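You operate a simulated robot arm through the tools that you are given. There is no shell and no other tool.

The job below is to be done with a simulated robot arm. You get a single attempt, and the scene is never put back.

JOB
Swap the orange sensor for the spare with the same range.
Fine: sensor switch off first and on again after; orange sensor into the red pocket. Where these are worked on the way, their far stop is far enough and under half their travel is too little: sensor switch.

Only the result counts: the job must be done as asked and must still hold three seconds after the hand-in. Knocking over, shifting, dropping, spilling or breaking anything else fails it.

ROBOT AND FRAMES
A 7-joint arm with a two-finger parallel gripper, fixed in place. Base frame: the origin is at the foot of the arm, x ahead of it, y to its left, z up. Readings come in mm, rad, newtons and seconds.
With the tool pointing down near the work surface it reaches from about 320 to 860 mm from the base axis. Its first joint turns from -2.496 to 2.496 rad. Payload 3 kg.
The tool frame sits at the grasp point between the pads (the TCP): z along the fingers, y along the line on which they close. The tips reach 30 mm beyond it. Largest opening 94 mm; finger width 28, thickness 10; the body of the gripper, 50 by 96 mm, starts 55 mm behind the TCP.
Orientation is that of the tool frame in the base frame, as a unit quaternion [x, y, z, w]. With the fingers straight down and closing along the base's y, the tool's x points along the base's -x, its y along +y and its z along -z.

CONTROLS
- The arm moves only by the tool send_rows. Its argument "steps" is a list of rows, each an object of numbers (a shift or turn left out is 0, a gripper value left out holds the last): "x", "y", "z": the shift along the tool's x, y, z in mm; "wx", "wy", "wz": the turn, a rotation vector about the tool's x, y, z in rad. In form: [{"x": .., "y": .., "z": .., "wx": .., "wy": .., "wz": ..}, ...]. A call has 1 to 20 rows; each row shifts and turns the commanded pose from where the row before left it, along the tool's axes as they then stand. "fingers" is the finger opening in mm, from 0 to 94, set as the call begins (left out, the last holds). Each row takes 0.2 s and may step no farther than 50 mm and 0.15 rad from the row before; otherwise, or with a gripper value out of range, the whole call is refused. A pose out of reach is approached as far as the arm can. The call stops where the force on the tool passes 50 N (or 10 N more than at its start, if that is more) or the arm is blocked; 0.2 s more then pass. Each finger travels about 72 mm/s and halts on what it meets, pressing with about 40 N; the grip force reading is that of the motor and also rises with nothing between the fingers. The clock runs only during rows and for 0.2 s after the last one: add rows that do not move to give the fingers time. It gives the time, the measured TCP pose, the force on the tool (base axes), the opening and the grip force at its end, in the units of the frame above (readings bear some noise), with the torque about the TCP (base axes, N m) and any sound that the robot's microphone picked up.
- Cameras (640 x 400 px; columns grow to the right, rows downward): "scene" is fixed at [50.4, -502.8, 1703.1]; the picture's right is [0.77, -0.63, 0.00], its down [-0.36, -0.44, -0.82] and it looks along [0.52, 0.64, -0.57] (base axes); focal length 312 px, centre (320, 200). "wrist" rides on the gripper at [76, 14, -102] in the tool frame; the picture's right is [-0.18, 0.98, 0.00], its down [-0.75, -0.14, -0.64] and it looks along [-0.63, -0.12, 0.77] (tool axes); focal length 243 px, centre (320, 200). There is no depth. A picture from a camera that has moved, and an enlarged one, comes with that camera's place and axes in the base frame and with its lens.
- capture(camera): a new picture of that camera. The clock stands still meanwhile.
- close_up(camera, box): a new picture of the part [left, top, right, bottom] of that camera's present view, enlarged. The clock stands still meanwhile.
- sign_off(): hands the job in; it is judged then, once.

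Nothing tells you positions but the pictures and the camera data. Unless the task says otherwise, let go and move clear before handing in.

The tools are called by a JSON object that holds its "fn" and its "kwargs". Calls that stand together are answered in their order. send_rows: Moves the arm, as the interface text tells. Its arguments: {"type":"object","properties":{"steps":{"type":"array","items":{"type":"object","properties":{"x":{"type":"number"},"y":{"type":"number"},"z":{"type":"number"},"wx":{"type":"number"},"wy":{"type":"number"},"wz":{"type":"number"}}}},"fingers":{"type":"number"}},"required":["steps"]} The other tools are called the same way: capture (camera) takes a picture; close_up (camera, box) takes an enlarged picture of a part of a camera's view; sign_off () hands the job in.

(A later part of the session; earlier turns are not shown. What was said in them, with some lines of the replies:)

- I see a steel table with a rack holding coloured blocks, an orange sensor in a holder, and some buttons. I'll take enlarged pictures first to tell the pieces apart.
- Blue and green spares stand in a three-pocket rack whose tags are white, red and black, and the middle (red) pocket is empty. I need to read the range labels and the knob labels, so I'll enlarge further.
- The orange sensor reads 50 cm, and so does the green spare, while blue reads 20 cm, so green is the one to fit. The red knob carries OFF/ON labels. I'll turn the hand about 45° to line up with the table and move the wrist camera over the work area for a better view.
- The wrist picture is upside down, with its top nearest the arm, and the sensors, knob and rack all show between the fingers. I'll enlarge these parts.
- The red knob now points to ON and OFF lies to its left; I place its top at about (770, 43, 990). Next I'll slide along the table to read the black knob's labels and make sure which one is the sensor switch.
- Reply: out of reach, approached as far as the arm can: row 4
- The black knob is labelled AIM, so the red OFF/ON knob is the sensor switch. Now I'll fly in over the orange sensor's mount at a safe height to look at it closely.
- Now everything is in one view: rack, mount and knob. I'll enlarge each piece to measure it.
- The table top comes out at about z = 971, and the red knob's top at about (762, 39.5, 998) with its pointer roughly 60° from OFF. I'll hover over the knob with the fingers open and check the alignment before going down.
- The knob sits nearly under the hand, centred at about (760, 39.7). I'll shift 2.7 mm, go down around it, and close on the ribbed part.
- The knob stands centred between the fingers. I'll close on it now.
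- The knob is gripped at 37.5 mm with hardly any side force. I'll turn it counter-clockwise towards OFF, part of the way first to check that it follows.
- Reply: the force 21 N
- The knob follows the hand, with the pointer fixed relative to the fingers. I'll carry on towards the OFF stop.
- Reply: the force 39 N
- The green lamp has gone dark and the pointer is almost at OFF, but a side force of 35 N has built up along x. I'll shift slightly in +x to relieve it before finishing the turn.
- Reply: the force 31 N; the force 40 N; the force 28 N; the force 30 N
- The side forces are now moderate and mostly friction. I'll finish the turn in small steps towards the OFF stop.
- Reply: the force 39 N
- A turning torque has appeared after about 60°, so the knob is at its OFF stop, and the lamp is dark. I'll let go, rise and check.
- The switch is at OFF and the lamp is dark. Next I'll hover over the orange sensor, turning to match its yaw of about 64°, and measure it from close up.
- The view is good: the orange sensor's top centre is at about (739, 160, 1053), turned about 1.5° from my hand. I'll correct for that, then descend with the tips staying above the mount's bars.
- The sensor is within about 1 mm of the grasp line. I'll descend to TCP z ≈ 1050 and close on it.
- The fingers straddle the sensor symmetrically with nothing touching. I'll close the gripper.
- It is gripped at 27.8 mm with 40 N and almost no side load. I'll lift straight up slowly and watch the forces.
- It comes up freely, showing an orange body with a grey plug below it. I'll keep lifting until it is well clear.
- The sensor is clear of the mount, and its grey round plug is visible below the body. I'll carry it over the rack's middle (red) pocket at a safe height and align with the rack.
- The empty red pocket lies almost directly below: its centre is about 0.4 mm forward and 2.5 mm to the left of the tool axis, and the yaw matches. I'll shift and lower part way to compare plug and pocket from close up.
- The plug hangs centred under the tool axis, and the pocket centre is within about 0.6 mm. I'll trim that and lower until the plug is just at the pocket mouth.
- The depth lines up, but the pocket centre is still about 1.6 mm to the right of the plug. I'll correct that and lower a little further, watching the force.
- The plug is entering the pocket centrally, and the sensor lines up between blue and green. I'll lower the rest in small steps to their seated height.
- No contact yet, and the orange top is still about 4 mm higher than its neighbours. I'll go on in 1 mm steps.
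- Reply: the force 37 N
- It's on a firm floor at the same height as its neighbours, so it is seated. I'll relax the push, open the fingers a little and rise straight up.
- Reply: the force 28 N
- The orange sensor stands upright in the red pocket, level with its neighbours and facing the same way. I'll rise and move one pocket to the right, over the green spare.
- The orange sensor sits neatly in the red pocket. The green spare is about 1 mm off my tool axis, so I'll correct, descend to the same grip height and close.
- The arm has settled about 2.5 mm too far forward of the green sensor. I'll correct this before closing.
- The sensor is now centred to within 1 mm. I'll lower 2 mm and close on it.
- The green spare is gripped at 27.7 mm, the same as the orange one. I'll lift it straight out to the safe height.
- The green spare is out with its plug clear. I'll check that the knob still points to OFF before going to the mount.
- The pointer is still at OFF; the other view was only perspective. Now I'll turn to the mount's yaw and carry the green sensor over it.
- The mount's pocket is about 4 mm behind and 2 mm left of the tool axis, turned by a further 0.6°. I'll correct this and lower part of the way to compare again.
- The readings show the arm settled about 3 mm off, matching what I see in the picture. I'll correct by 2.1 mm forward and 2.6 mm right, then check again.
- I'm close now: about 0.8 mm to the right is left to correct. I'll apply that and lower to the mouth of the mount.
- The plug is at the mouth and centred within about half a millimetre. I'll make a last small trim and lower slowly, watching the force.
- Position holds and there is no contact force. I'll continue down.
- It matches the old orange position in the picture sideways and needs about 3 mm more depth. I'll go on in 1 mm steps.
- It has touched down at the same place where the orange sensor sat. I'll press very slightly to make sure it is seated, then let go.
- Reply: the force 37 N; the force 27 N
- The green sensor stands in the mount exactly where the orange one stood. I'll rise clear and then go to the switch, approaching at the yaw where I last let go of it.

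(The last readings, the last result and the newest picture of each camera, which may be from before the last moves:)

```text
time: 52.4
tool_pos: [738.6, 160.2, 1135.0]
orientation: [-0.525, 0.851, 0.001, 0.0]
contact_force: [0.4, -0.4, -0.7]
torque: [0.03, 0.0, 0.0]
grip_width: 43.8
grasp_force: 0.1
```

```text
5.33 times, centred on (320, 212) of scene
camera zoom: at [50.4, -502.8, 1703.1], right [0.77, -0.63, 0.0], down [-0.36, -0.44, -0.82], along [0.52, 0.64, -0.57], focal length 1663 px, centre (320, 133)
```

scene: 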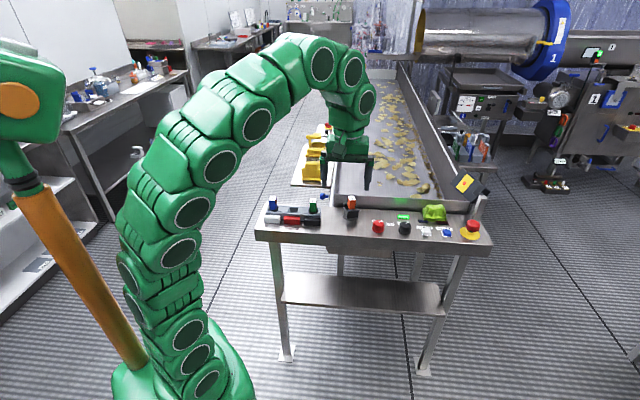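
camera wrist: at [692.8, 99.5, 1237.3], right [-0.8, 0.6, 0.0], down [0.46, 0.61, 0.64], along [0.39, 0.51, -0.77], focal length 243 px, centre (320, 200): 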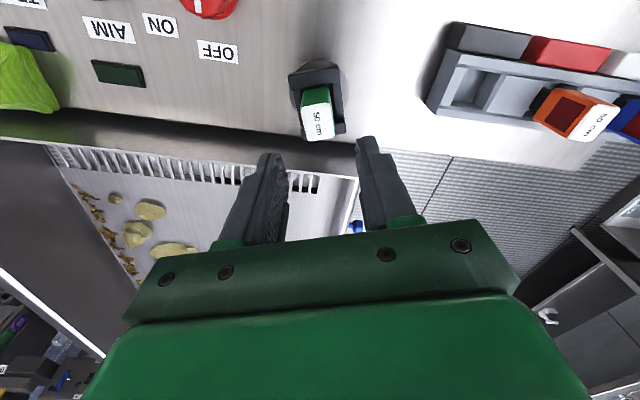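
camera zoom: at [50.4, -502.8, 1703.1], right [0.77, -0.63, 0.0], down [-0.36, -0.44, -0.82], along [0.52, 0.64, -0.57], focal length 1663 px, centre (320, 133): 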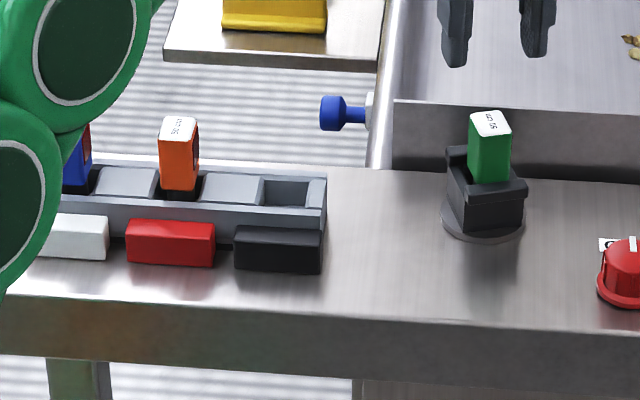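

Both sensors are well placed, orange in the red pocket and green in the mount. Now I'll go back over the red knob.

{"fn": "send_rows", "kwargs": {"steps": [{"x": 33.2, "y": -24.5}, {"x": 33.2, "y": -24.5}, {"x": 33.2, "y": -24.5}, {"wz": -0.1, "z": 10}, {"wz": -0.1, "z": 10}, {}], "fingers": 70}}

{"fn": "capture", "kwargs": {"camera": "wrist"}}

{"fn": "close_up", "kwargs": {"camera": "wrist", "box": [256, 60, 384, 140]}}

```text
time: 53.8
tool_pos: [760.4, 36.6, 1112.5]
orientation: [-0.608, 0.794, -0.001, -0.001]
contact_force: [0.3, -0.4, -0.9]
torque: [0.05, 0.0, -0.04]
grip_width: 70.1
grasp_force: 0.1
```

```text
taken
camera wrist: at [726.8, -32.7, 1214.3], right [-0.9, 0.43, 0.0], down [0.33, 0.69, 0.64], along [0.28, 0.58, -0.77], focal length 243 px, centre (320, 200)
```

wrist: 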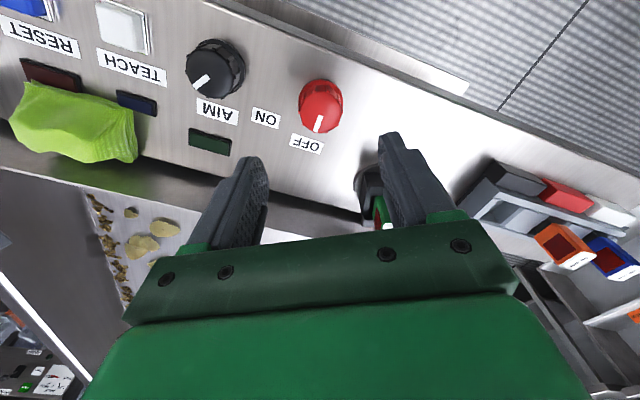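

```text
5.00 times, centred on (320, 100) of wrist
camera zoom: at [726.8, -32.7, 1214.3], right [-0.9, 0.43, 0.0], down [0.33, 0.69, 0.64], along [0.28, 0.58, -0.77], focal length 1213 px, centre (320, 700)
```

zoom: 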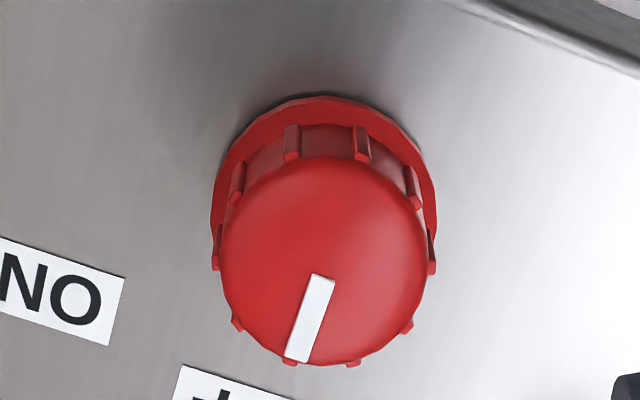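

The knob is centred at about (760, 39.3), as before. I'll correct by 2 mm and go down around it.

{"fn": "send_rows", "kwargs": {"steps": [{"x": -2.2, "y": 0.5}, {"z": 30}, {"z": 30}, {"z": 20}, {"z": 12}, {"z": 7}, {}], "fingers": 70}}

{"fn": "close_up", "kwargs": {"camera": "wrist", "box": [240, 100, 400, 200]}}

```text
time: 55.4
tool_pos: [758.6, 39.2, 1011.4]
orientation: [-0.608, 0.794, 0.001, 0.0]
contact_force: [-0.5, 0.3, 0.0]
torque: [-0.04, -0.02, 0.04]
grip_width: 70.3
grasp_force: 0.0
```

```text
4.00 times, centred on (320, 150) of wrist
camera zoom: at [726.2, -30.9, 1113.4], right [-0.9, 0.43, 0.0], down [0.33, 0.69, 0.64], along [0.28, 0.58, -0.77], focal length 970 px, centre (320, 400)
```

zoom: 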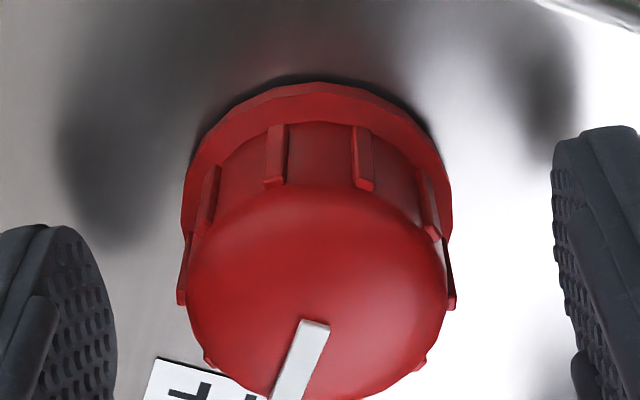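

{"fn": "send_rows", "kwargs": {"steps": [{"x": -0.5, "y": -0.6}, {}]}}

{"fn": "send_rows", "kwargs": {"steps": [{}, {}, {}, {}], "fingers": 25}}

{"fn": "capture", "kwargs": {"camera": "wrist"}}

```text
time: 56.0
tool_pos: [760.4, 38.6, 1010.9]
orientation: [-0.609, 0.793, 0.0, -0.001]
contact_force: [0.0, -0.5, 0.8]
torque: [0.04, -0.02, -0.02]
grip_width: 70.2
grasp_force: 0.0
```

```text
time: 57.0
tool_pos: [760.8, 38.8, 1012.8]
orientation: [-0.608, 0.794, 0.001, -0.001]
contact_force: [-11.2, 1.2, 0.3]
torque: [-0.02, -0.22, -0.05]
grip_width: 37.3
grasp_force: 45.0
```

```text
taken
camera wrist: at [727.0, -30.8, 1114.2], right [-0.9, 0.43, 0.0], down [0.33, 0.69, 0.64], along [0.28, 0.58, -0.77], focal length 243 px, centre (320, 200)
```

wrist: 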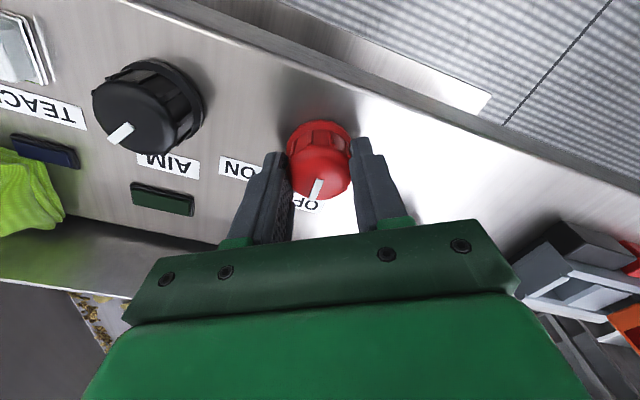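

The knob is gripped again with little side force. I'll turn it clockwise towards ON.

{"fn": "send_rows", "kwargs": {"steps": [{"wz": 0.1}, {"wz": 0.1}, {"wz": 0.1}, {"wz": 0.1}]}}

```text
time: 58.0
tool_pos: [759.6, 38.7, 1012.1]
orientation: [-0.437, 0.899, 0.0, -0.001]
contact_force: [-44.0, -4.1, 2.8]
torque: [-0.47, 0.91, 0.04]
grip_width: 37.4
grasp_force: 45.1
```

A side force of -44 N has built up along x, so I'll move the hand about 1.3 mm to -x to relieve it.

{"fn": "send_rows", "kwargs": {"steps": [{"x": 0.8, "y": 1.0}, {}]}}

```text
time: 58.6
tool_pos: [759.8, 39.0, 1011.7]
orientation: [-0.438, 0.899, -0.001, -0.001]
contact_force: [-21.5, -10.4, -22.7]
torque: [-0.75, -0.08, 0.0]
grip_width: 37.3
grasp_force: 45.6
```

{"fn": "send_rows", "kwargs": {"steps": [{"wz": 0.1}, {"wz": 0.1}, {"wz": 0.1}]}}

```text
time: 59.4
tool_pos: [760.4, 39.3, 1012.3]
orientation: [-0.298, 0.955, 0.001, -0.001]
contact_force: [-15.0, -4.2, -37.9]
torque: [-0.51, 0.03, -0.01]
grip_width: 37.5
grasp_force: 45.0
```

{"fn": "send_rows", "kwargs": {"steps": [{"z": 1.0}, {}]}}

{"fn": "send_rows", "kwargs": {"steps": [{"wz": 0.1}, {"wz": 0.1}]}}

{"fn": "capture", "kwargs": {"camera": "wrist"}}

```text
time: 60.0
tool_pos: [759.3, 39.5, 1012.1]
orientation: [-0.299, 0.954, 0.001, 0.001]
contact_force: [1.1, -0.5, -17.3]
torque: [0.49, 0.55, 0.02]
grip_width: 37.4
grasp_force: 45.3
```

```text
time: 60.6
tool_pos: [760.7, 39.0, 1012.7]
orientation: [-0.201, 0.98, 0.0, 0.001]
contact_force: [9.9, -3.5, -8.5]
torque: [0.55, -0.18, -0.02]
grip_width: 37.3
grasp_force: 45.1
```

```text
taken
camera wrist: at [684.7, 22.6, 1114.8], right [-0.22, 0.98, 0.0], down [0.75, 0.17, 0.64], along [0.63, 0.14, -0.77], focal length 243 px, centre (320, 200)
```

wrist: 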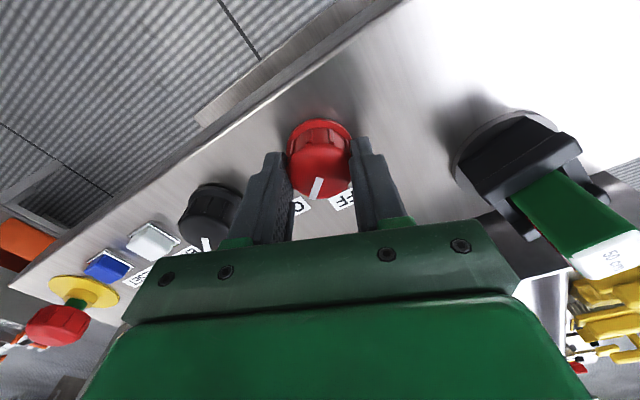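

The pointer is nearly at ON. I'll finish the turn in smaller steps up to the stop.

{"fn": "send_rows", "kwargs": {"steps": [{"wz": 0.05}, {"wz": 0.05}, {"wz": 0.05}]}}

```text
time: 61.4
tool_pos: [760.5, 39.7, 1012.1]
orientation: [-0.128, 0.992, 0.0, 0.0]
contact_force: [-9.5, 1.8, 16.8]
torque: [0.32, 0.58, -0.04]
grip_width: 37.1
grasp_force: 44.6
```

{"fn": "send_rows", "kwargs": {"steps": [{"wz": 0.03}, {}]}}

{"fn": "capture", "kwargs": {"camera": "scene"}}

{"fn": "close_up", "kwargs": {"camera": "scene", "box": [350, 195, 430, 245]}}

```text
time: 62.0
tool_pos: [759.6, 39.4, 1013.4]
orientation: [-0.113, 0.994, 0.001, 0.001]
contact_force: [-8.8, 0.9, 23.7]
torque: [0.3, 0.46, 0.32]
grip_width: 37.2
grasp_force: 45.4
```

```text
taken
```

scene: 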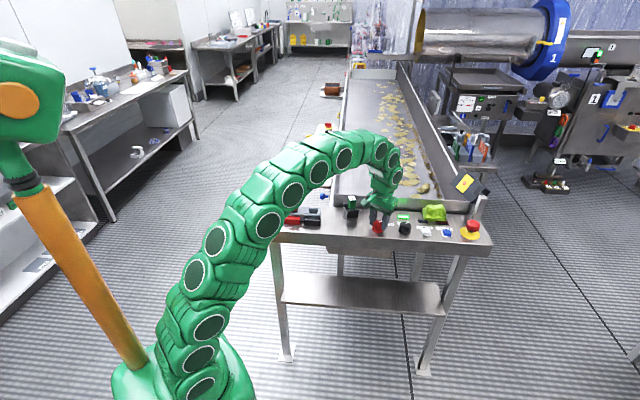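

```text
8.00 times, centred on (390, 220) of scene
camera zoom: at [50.4, -502.8, 1703.1], right [0.77, -0.63, 0.0], down [-0.36, -0.44, -0.82], along [0.52, 0.64, -0.57], focal length 2494 px, centre (-240, 40)
```

zoom: 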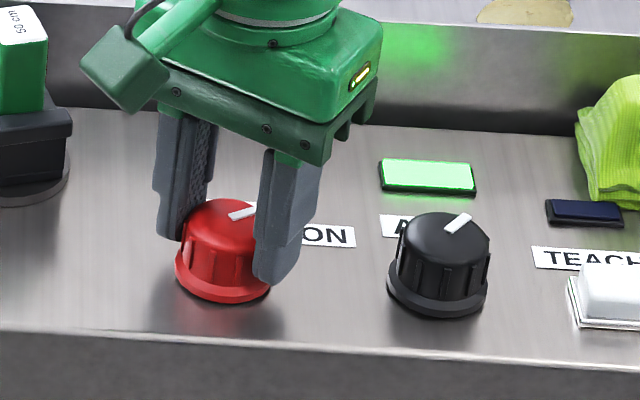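

The ON stop is reached, as the torque rise shows, and the green lamp is lit again. I'll let go, rise clear and check everything.

{"fn": "send_rows", "kwargs": {"steps": [{}, {}, {}, {"z": -30}, {"z": -40}, {"z": -40}, {"z": -30}, {}], "fingers": 70}}

{"fn": "send_rows", "kwargs": {"steps": [{"x": 40}, {"x": 40}, {"x": 40}, {"x": 40}, {}]}}

{"fn": "close_up", "kwargs": {"camera": "scene", "box": [350, 195, 430, 245]}}

{"fn": "close_up", "kwargs": {"camera": "scene", "box": [240, 160, 400, 260]}}

{"fn": "capture", "kwargs": {"camera": "wrist"}}

```text
time: 63.8
tool_pos: [759.9, 39.4, 1151.4]
orientation: [-0.113, 0.994, 0.0, -0.001]
contact_force: [0.1, 0.0, 0.7]
torque: [0.03, 0.02, 0.01]
grip_width: 69.9
grasp_force: 0.0
```

```text
time: 65.0
tool_pos: [605.4, 7.7, 1149.6]
orientation: [-0.114, 0.994, 0.0, 0.0]
contact_force: [0.2, 1.4, 0.4]
torque: [0.0, -0.02, 0.0]
grip_width: 70.0
grasp_force: 0.1
```

```text
8.00 times, centred on (390, 220) of scene
camera zoom: at [50.4, -502.8, 1703.1], right [0.77, -0.63, 0.0], down [-0.36, -0.44, -0.82], along [0.52, 0.64, -0.57], focal length 2494 px, centre (-240, 40)
```

zoom: 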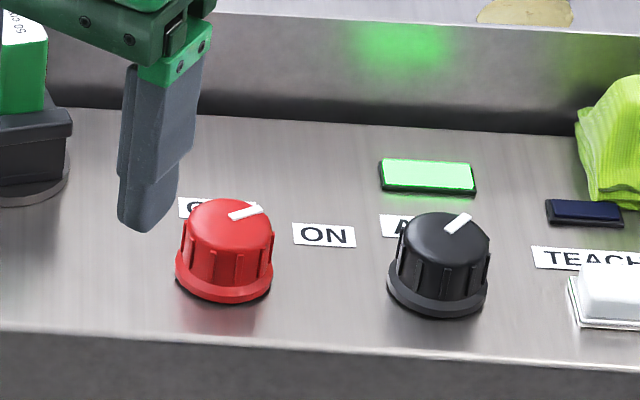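

```text
4.00 times, centred on (320, 210) of scene
camera zoom: at [50.4, -502.8, 1703.1], right [0.77, -0.63, 0.0], down [-0.36, -0.44, -0.82], along [0.52, 0.64, -0.57], focal length 1247 px, centre (320, 160)
```

zoom: 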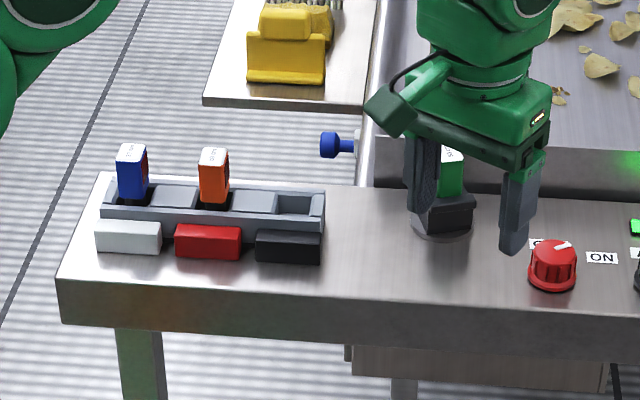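

```text
taken
camera wrist: at [529.0, 4.4, 1253.0], right [-0.04, 1.0, 0.0], down [0.77, 0.03, 0.64], along [0.64, 0.03, -0.77], focal length 243 px, centre (320, 200)
```

wrist: 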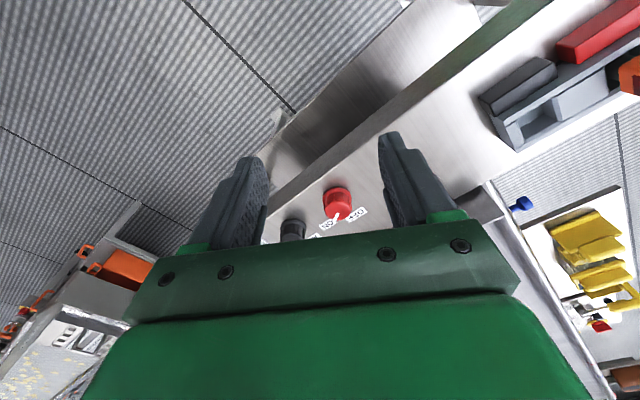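

The knob points to ON just as at the start and the lamp is lit. I'll move the hand further away for an unobstructed last look at both sensors.

{"fn": "send_rows", "kwargs": {"steps": [{"z": -40}, {"z": -40}, {"z": -40, "x": 20}, {"z": -30, "x": 30}, {"x": 40}, {"x": 40}, {}]}}

{"fn": "close_up", "kwargs": {"camera": "scene", "box": [240, 160, 400, 260]}}

{"fn": "close_up", "kwargs": {"camera": "scene", "box": [320, 175, 384, 215]}}

{"fn": "capture", "kwargs": {"camera": "scene"}}

```text
time: 66.6
tool_pos: [475.4, -24.7, 1302.4]
orientation: [-0.113, 0.994, 0.001, 0.0]
contact_force: [0.3, 0.5, 0.1]
torque: [-0.01, -0.01, 0.0]
grip_width: 69.7
grasp_force: 0.1
```

```text
4.00 times, centred on (320, 210) of scene
camera zoom: at [50.4, -502.8, 1703.1], right [0.77, -0.63, 0.0], down [-0.36, -0.44, -0.82], along [0.52, 0.64, -0.57], focal length 1247 px, centre (320, 160)
```

zoom: 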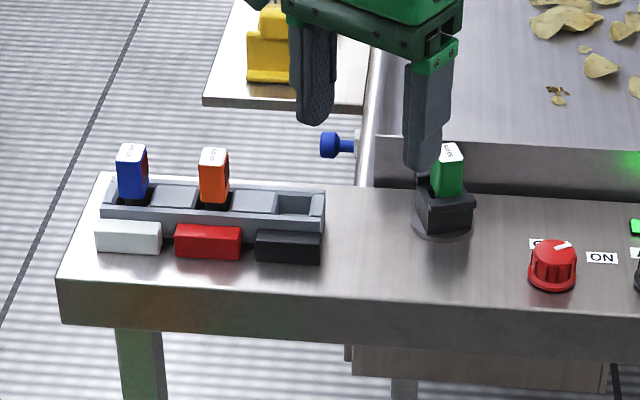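

```text
10.00 times, centred on (352, 195) of scene
camera zoom: at [50.4, -502.8, 1703.1], right [0.77, -0.63, 0.0], down [-0.36, -0.44, -0.82], along [0.52, 0.64, -0.57], focal length 3118 px, centre (0, 250)
```

zoom: 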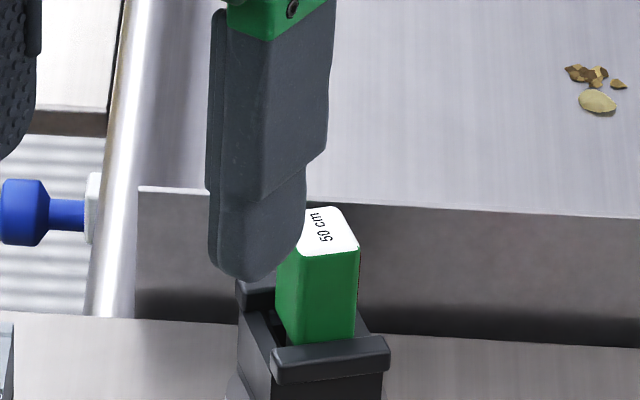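

```text
taken
```

scene: 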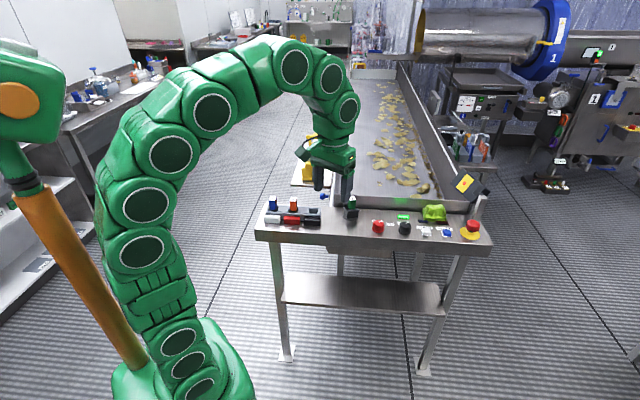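

The green 50 cm spare is seated in the mount, the orange sensor is in the red pocket, and the blue one is untouched. The switch is back at ON with its lamp lit, and the hand is clear of everything, so I'm handing the job in.

{"fn": "sign_off", "kwargs": {}}

```text
The job is handed in.
```

I swapped the orange sensor for the green spare, which carries the same 50 cm range, and handed the job in. I haven't seen the verdict.

- **Switch:** I turned the red OFF/ON knob to its OFF stop first, and its green lamp went dark. After the swap I turned it back to its ON stop, and the lamp came on again.
- **Orange sensor:** it stands upright in the red (middle) pocket of the rack, level with the blue sensor and facing the same way.
- **Green spare:** it is in the mount where the orange sensor was, at the same position, height and direction.
- **Everything else:** the blue 20 cm sensor stayed in place, and I saw nothing else moved. The hand let go and moved clear before hand-in.
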